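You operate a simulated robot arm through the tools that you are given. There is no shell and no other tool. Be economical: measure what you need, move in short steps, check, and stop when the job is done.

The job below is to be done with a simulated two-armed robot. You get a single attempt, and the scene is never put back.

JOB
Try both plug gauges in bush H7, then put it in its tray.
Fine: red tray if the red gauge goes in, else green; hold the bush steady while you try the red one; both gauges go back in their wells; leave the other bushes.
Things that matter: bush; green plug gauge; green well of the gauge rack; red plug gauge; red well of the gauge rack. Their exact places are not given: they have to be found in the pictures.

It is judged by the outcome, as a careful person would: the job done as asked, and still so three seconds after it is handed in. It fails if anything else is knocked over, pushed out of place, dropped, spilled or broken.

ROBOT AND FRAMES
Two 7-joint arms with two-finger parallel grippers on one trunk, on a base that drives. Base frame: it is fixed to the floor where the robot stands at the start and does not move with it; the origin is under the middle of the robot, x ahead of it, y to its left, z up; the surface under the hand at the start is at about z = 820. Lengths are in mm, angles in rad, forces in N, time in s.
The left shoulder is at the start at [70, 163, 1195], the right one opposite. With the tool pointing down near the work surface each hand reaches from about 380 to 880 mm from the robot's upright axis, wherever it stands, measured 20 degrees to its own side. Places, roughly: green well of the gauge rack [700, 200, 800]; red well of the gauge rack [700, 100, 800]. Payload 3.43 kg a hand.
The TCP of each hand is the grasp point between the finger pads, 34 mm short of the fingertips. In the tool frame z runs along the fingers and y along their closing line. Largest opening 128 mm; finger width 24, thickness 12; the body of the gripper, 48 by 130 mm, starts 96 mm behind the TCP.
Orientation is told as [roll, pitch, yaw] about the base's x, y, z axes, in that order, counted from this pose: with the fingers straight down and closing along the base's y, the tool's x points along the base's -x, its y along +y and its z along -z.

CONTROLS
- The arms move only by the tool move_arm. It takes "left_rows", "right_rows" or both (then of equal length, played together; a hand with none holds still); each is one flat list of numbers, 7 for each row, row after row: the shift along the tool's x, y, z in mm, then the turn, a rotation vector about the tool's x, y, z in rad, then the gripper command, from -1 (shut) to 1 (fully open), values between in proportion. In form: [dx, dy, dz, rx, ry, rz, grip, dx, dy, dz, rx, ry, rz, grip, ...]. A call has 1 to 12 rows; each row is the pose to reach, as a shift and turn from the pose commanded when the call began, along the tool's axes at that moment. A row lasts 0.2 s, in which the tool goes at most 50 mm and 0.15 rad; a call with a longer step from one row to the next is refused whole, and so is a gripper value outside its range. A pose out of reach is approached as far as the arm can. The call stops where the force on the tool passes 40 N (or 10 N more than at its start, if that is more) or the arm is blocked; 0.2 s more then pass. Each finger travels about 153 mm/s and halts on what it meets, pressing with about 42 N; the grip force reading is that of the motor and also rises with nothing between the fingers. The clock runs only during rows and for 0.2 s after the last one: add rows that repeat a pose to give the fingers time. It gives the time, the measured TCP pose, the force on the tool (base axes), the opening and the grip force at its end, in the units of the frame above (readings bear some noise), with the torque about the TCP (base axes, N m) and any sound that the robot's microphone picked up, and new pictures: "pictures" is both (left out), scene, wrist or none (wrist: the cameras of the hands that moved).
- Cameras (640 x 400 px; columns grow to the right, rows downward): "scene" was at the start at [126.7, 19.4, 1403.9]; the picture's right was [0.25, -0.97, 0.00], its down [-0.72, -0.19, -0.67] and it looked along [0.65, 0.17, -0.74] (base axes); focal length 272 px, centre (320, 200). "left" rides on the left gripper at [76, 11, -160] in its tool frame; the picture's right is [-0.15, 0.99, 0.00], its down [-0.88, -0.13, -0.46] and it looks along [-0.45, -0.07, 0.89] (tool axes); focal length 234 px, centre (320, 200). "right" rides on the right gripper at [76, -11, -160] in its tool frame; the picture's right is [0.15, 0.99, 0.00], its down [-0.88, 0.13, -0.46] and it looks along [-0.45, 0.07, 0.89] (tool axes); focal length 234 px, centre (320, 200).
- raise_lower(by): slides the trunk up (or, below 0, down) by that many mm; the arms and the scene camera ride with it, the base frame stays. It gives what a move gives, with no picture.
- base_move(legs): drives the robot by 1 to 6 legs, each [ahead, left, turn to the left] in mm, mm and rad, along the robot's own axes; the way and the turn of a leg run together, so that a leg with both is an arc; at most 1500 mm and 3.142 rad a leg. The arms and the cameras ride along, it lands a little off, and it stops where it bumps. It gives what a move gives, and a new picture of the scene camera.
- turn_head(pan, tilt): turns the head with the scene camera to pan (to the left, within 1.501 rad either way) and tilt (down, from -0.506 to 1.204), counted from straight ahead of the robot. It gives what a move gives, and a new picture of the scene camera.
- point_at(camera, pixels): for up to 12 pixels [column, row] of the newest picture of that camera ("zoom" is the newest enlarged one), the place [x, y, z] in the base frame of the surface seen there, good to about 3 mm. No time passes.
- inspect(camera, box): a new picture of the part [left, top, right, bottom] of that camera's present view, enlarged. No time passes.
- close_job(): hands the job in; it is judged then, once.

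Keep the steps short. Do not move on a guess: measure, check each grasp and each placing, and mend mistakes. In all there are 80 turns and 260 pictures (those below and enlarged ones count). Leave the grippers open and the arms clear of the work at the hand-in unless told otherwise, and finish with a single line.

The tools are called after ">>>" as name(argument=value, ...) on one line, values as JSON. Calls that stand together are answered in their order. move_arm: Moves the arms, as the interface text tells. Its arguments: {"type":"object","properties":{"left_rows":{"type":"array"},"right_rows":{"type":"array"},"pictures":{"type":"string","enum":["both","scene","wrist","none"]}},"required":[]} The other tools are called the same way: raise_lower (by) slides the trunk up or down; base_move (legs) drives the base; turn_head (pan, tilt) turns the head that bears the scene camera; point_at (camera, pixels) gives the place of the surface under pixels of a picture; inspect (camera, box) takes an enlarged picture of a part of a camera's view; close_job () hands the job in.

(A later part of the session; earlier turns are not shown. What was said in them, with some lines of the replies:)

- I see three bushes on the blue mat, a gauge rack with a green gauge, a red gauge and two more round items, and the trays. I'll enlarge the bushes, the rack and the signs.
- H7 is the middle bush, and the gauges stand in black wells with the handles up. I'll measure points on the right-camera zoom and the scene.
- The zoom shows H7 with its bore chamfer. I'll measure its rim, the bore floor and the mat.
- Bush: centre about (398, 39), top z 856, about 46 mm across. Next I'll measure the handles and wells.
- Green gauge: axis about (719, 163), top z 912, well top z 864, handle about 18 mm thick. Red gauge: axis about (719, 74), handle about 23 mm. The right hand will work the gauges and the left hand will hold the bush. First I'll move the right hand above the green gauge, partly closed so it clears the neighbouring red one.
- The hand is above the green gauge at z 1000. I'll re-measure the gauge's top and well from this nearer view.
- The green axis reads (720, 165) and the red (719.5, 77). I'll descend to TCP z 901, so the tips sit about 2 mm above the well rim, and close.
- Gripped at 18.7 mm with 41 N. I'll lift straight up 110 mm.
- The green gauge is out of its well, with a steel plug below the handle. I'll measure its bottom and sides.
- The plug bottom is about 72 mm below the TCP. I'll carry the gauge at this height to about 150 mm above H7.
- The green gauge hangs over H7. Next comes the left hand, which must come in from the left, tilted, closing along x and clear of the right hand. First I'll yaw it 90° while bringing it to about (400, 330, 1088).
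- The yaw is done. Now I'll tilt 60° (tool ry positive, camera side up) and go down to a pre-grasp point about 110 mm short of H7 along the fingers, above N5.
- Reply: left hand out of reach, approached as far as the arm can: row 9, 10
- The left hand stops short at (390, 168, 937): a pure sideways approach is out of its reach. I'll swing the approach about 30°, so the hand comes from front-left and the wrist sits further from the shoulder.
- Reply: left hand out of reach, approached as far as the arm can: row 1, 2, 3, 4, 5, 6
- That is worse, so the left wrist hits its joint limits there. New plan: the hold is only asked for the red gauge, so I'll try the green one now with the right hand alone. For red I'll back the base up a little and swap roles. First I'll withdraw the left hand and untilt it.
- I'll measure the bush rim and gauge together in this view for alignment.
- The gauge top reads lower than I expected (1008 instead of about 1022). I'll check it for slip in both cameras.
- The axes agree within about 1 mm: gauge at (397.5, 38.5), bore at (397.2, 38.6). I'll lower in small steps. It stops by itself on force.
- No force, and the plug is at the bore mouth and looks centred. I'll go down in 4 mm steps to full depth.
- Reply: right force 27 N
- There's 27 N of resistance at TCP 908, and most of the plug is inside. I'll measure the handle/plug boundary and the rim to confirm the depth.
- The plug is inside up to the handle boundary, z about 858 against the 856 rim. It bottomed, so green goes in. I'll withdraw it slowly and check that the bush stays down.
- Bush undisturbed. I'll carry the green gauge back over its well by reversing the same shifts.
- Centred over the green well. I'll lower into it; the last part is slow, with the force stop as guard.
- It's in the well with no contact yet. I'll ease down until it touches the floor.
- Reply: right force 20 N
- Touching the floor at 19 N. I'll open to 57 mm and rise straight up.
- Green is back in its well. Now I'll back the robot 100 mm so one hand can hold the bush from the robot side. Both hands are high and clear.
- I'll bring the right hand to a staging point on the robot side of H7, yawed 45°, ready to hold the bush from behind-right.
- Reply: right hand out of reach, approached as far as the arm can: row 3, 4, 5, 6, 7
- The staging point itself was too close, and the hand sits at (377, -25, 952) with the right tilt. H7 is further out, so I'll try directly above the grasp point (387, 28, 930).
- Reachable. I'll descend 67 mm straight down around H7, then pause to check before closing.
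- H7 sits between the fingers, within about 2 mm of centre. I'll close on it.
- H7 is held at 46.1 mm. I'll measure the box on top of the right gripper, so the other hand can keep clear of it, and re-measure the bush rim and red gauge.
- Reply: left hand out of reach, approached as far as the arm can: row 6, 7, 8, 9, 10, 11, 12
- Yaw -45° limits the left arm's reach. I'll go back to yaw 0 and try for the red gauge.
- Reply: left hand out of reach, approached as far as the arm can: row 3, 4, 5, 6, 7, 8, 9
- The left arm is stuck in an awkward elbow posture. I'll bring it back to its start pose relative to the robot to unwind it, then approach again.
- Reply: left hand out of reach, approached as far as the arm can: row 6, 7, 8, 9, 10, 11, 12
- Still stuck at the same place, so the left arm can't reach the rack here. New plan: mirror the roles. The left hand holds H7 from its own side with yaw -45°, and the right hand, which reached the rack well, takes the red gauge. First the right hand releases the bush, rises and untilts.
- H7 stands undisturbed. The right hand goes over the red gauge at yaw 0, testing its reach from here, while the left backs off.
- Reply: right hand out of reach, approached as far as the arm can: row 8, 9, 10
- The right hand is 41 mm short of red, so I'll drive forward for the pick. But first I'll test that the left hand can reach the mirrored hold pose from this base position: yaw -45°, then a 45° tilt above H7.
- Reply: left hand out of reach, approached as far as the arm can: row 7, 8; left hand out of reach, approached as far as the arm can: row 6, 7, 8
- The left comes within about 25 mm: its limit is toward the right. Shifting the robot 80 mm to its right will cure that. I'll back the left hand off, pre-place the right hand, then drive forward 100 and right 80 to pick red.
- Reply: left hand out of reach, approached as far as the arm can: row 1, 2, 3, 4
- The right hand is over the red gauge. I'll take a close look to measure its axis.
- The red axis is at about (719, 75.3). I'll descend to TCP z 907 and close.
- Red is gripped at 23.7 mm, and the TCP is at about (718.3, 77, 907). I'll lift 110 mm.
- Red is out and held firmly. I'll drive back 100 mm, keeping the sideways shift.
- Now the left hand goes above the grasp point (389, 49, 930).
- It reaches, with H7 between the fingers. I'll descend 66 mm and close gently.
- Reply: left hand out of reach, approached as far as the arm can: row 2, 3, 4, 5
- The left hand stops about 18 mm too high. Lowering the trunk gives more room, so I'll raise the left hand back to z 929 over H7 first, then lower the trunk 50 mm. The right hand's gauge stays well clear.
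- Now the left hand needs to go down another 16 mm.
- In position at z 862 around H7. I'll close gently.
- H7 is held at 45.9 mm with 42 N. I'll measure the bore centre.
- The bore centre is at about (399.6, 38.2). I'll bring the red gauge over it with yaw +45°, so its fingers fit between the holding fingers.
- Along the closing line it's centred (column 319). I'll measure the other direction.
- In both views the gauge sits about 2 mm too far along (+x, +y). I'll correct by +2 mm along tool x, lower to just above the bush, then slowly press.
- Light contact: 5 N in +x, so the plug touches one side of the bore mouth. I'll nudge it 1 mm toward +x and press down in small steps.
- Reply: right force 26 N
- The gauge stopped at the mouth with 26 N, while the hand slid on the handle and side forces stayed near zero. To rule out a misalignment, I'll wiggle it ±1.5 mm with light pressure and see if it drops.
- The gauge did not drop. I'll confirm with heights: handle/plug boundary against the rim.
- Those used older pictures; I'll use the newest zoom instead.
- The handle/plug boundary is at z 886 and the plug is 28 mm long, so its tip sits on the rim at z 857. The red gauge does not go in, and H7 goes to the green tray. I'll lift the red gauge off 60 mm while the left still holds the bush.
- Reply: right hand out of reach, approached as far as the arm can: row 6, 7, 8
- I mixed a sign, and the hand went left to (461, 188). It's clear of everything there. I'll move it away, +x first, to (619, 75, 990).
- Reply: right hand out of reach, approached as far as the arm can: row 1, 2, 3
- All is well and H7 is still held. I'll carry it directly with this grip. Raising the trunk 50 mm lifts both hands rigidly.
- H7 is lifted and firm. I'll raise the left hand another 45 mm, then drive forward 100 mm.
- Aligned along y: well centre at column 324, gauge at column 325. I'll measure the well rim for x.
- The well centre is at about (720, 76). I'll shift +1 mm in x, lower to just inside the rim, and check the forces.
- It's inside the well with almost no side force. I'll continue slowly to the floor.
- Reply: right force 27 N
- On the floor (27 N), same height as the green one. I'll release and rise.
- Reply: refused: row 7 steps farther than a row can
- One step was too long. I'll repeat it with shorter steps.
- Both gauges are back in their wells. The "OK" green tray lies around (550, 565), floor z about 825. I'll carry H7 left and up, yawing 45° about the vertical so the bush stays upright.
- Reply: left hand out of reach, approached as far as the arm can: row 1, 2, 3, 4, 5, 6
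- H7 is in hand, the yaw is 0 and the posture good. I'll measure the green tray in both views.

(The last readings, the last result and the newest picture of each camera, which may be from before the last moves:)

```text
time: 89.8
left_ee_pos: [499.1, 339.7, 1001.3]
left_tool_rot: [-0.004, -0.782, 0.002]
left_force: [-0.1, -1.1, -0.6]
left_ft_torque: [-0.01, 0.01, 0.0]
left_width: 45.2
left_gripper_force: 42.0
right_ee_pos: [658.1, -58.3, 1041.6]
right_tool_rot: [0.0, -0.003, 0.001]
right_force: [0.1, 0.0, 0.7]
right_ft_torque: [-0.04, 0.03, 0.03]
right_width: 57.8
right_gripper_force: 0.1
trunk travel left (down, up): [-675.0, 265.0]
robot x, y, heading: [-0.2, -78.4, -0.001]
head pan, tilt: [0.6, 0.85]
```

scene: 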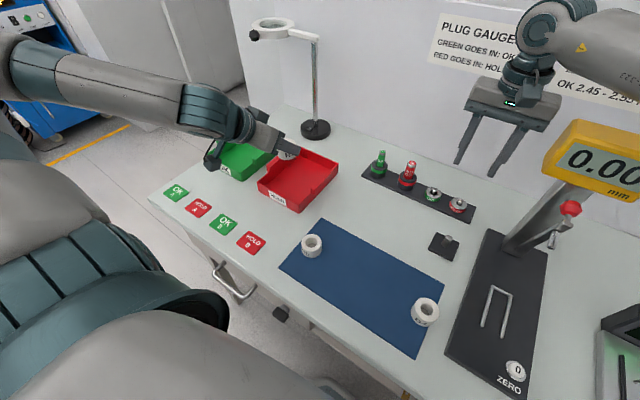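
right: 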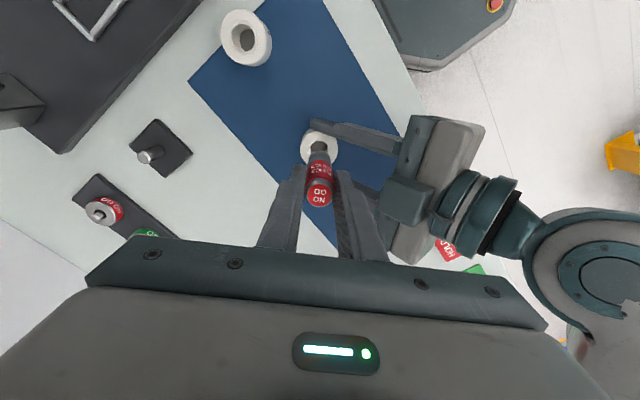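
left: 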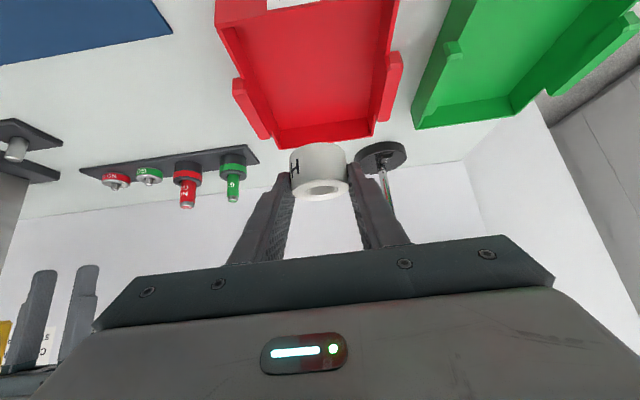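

Green tray: inside x about 480–650, y 485–630, floor 826, walls up to about 870. I'll move H7 above (575, 558), still high.

>>> move_arm(left_rows=[-7, 36, 7, 0, 0, 0, -1, -14, 73, 14, 0, 0, 0, -1, -21, 110, 21, 0, 0, 0, -1, -28, 146, 28, 0, 0, 0, -1, -35, 183, 35, 0, 0, 0, -1, -43, 219, 43, 0, 0, 0, -1, -43, 219, 43, 0, 0, 0, -1])

```text
time: 91.4
left_ee_pos: [560.2, 558.4, 1000.3]
left_tool_rot: [-0.002, -0.782, 0.0]
left_force: [-1.0, -0.6, -1.5]
left_ft_torque: [0.0, 0.03, 0.02]
left_width: 45.3
left_gripper_force: 42.3
right_ee_pos: [656.9, -60.7, 1040.9]
right_tool_rot: [0.001, -0.001, 0.002]
right_force: [0.2, 0.1, -0.1]
right_ft_torque: [0.0, -0.03, -0.01]
right_width: 57.6
right_gripper_force: 0.1
trunk travel left (down, up): [-675.0, 265.0]
robot x, y, heading: [-0.5, -81.6, 0.001]
head pan, tilt: [0.6, 0.85]
```

scene: 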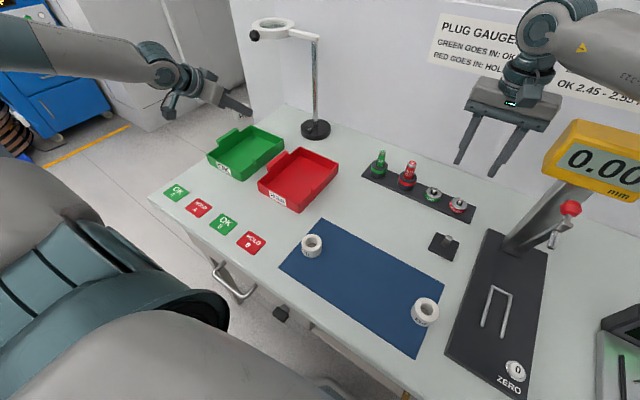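
left: 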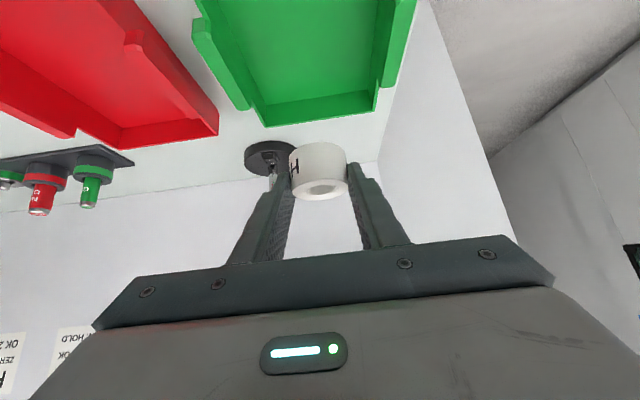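

H7 is over the green tray at a safe height. I'll lower 122 mm.

>>> move_arm(left_rows=[22, 0, 22, 0, 0, 0, -1, 44, 0, 44, 0, 0, 0, -1, 64, 0, 64, 0, 0, 0, -1, 78, 0, 78, 0, 0, 0, -1, 86, 0, 86, 0, 0, 0, -1, 86, 0, 86, 0, 0, 0, -1])

>>> inspect(camera="scene", box=[150, 80, 350, 220])

```text
time: 92.8
left_ee_pos: [558.5, 557.8, 878.2]
left_tool_rot: [-0.003, -0.781, 0.002]
left_force: [1.1, -0.2, -0.2]
left_ft_torque: [0.0, -0.01, -0.02]
left_width: 45.1
left_gripper_force: 42.0
right_ee_pos: [657.8, -59.8, 1041.1]
right_tool_rot: [0.002, 0.001, 0.003]
right_force: [-0.4, -0.5, 1.3]
right_ft_torque: [0.0, -0.03, 0.03]
right_width: 57.6
right_gripper_force: 0.0
trunk travel left (down, up): [-675.0, 265.0]
robot x, y, heading: [-1.0, -80.7, 0.004]
head pan, tilt: [0.6, 0.85]
```

scene: 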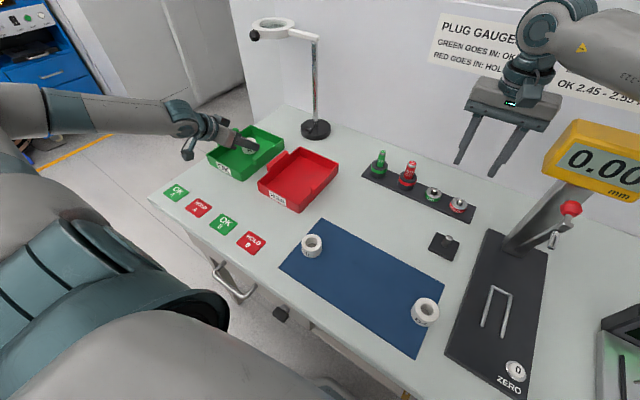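
left: 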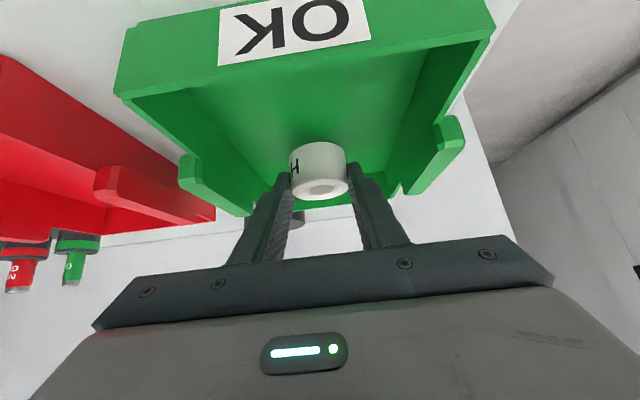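

```text
2.86 times, centred on (250, 150) of scene
```

zoom: 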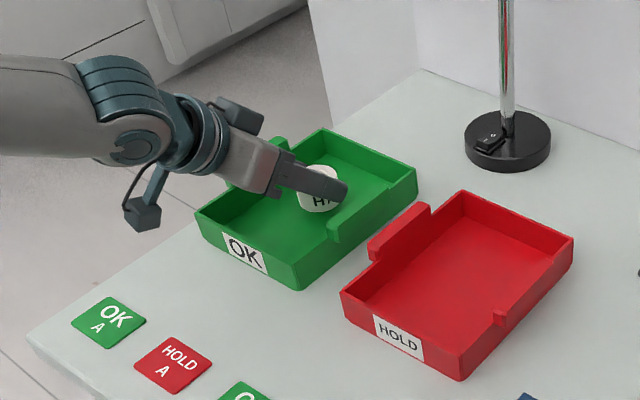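

H7 is inside the tray, 10–12 mm above the floor. I'll ease down until contact.

>>> move_arm(left_rows=[2.8, 0, 2.8, 0, 0, 0, -1, 5.6, 0, 5.6, 0, 0, 0, -1, 7.8, 0, 7.8, 0, 0, 0, -1, 9.2, 0, 9.2, 0, 0, 0, -1, 9.9, 0, 9.9, 0, 0, 0, -1, 9.9, 0, 9.9, 0, 0, 0, -1], pictures="wrist")

```text
time: 94.2
left_ee_pos: [558.8, 559.0, 864.4]
left_tool_rot: [-0.002, -0.781, 0.003]
left_force: [0.5, 0.4, 0.4]
left_ft_torque: [0.0, 0.02, 0.01]
left_width: 45.4
left_gripper_force: 42.1
right_ee_pos: [659.1, -59.2, 1041.7]
right_tool_rot: [0.001, 0.0, 0.0]
right_force: [0.3, 0.4, -0.2]
right_ft_torque: [-0.01, 0.01, -0.01]
right_width: 57.7
right_gripper_force: 0.0
trunk travel left (down, up): [-675.0, 265.0]
robot x, y, heading: [-2.3, -80.6, 0.005]
head pan, tilt: [0.6, 0.85]
```

left: 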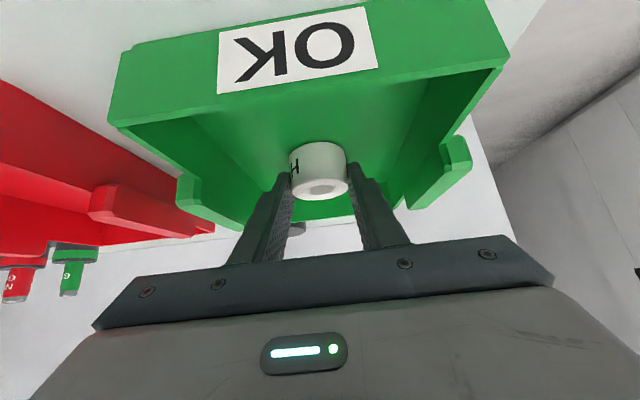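

No contact yet at z 864. I'll go a little further in 1 mm steps.

>>> move_arm(left_rows=[0.7, 0, 0.7, 0, 0, 0, -1, 1.4, 0, 1.4, 0, 0, 0, -1, 2.1, 0, 2.1, 0, 0, 0, -1, 2.5, 0, 2.5, 0, 0, 0, -1, 2.5, 0, 2.5, 0, 0, 0, -1], pictures="none")

>>> inspect(camera="scene", box=[205, 110, 295, 190])

```text
time: 95.4
left_ee_pos: [559.1, 557.7, 864.7]
left_tool_rot: [0.002, -0.787, 0.001]
left_force: [1.9, 2.5, 13.8]
left_ft_torque: [0.13, -0.26, 0.07]
left_width: 45.3
left_gripper_force: 42.2
right_ee_pos: [657.2, -60.7, 1042.0]
right_tool_rot: [0.002, -0.003, 0.002]
right_force: [0.4, 0.3, 0.5]
right_ft_torque: [0.01, 0.04, 0.0]
right_width: 57.3
right_gripper_force: 0.0
trunk travel left (down, up): [-675.0, 265.0]
robot x, y, heading: [-1.3, -81.1, 0.001]
head pan, tilt: [0.6, 0.85]
```

```text
5.00 times, centred on (250, 150) of scene
```

zoom: 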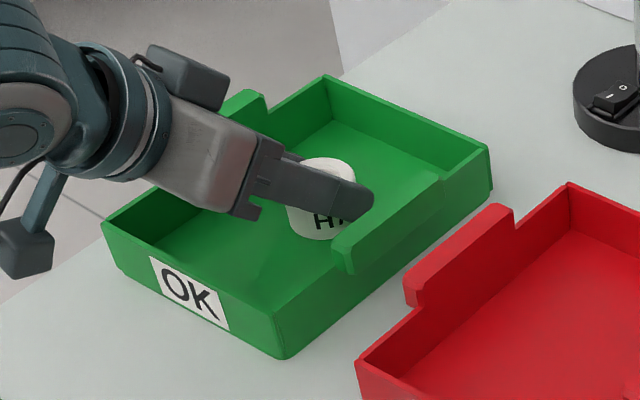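

It touches the floor at 14 N. I'll open and rise straight up.

>>> move_arm(left_rows=[0, 0, 0, 0, 0, 0, 0.17, 0, 0, 0, 0, 0, 0, 0.17, 0, 0, 0, 0, 0, 0, 0.17, -15, 0, -15, 0, 0, 0, 0.17, -40, 0, -40, 0, 0, 0, 0.17, -70, 0, -70, 0, 0, 0, 0.17, -100, 0, -100, 0, 0, 0, 0.17, -120, 0, -120, 0, 0, 0, 0.17, -120, 0, -120, 0, 0, 0, 0.17])

>>> inspect(camera="scene", box=[150, 80, 350, 220])

```text
time: 97.4
left_ee_pos: [558.4, 558.3, 1030.1]
left_tool_rot: [-0.004, -0.781, 0.004]
left_force: [-0.9, -0.1, 0.0]
left_ft_torque: [-0.02, -0.01, 0.01]
left_width: 75.1
left_gripper_force: 0.1
right_ee_pos: [658.3, -58.3, 1041.9]
right_tool_rot: [0.001, 0.0, 0.002]
right_force: [0.2, 0.1, -0.3]
right_ft_torque: [-0.03, 0.0, -0.02]
right_width: 57.6
right_gripper_force: 0.1
trunk travel left (down, up): [-675.0, 265.0]
robot x, y, heading: [-4.3, -73.4, -0.0]
head pan, tilt: [0.6, 0.85]
```

scene: 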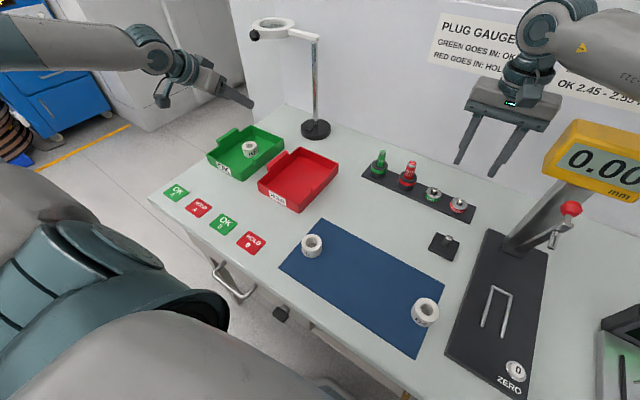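
left: 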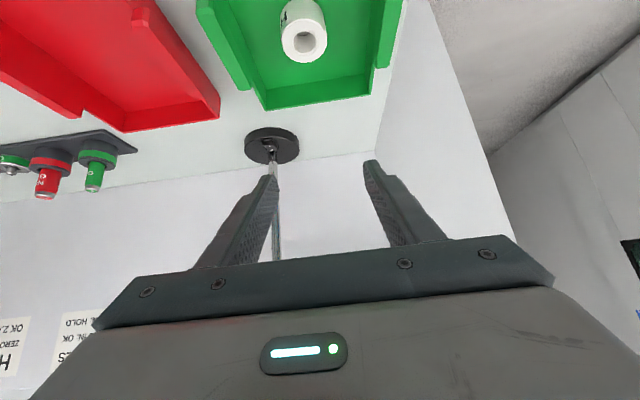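

```text
2.86 times, centred on (250, 150) of scene
```

zoom: 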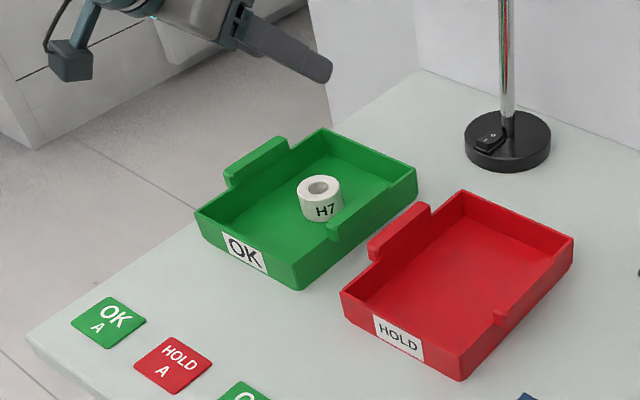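

H7 stands upright in the green OK tray. Both gauges are in their wells and the other bushes are untouched. I'll open both grippers fully in free air and take a last look.

>>> move_arm(left_rows=[0, 0, 0, 0, 0, 0, 1, 0, 0, 0, 0, 0, 0, 1, 0, 0, 0, 0, 0, 0, 1], right_rows=[0, 0, 0, 0, 0, 0, 1, 0, 0, 0, 0, 0, 0, 1, 0, 0, 0, 0, 0, 0, 1], pictures="scene")

>>> inspect(camera="scene", box=[270, 130, 490, 340])

```text
time: 98.2
left_ee_pos: [558.7, 557.9, 1030.3]
left_tool_rot: [-0.002, -0.781, 0.002]
left_force: [0.4, 0.3, 0.2]
left_ft_torque: [0.0, -0.01, -0.02]
left_width: 128.0
left_gripper_force: 0.1
right_ee_pos: [658.2, -59.4, 1040.8]
right_tool_rot: [0.0, -0.001, 0.002]
right_force: [0.7, 0.0, 0.0]
right_ft_torque: [0.03, -0.02, 0.0]
right_width: 127.7
right_gripper_force: 0.0
trunk travel left (down, up): [-675.0, 265.0]
robot x, y, heading: [0.7, -82.3, 0.006]
head pan, tilt: [0.6, 0.85]
```

scene: 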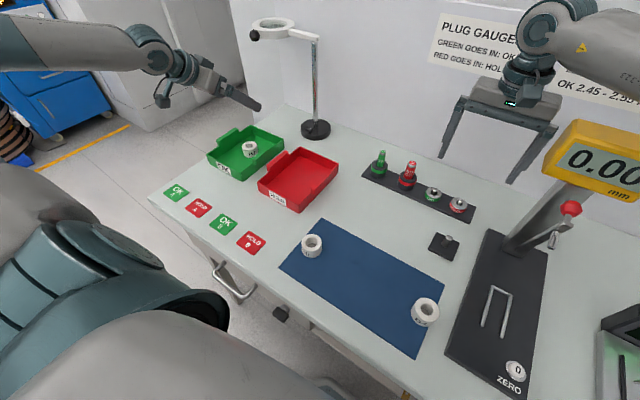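

```text
1.90 times, centred on (380, 235) of scene
```

zoom: 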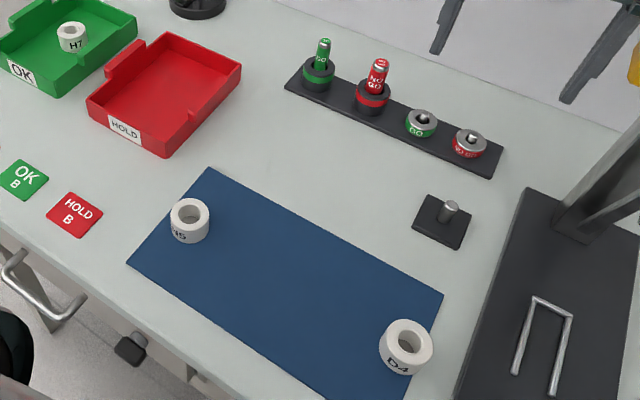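

Everything is in place, so I'm handing in.

>>> close_job()

```text
The job is handed in.
```

Green gauge went into bush H7 and red did not (H7 held steady), so H7 is in the green tray, both gauges are back in their wells, and N5 and D4 were left alone.
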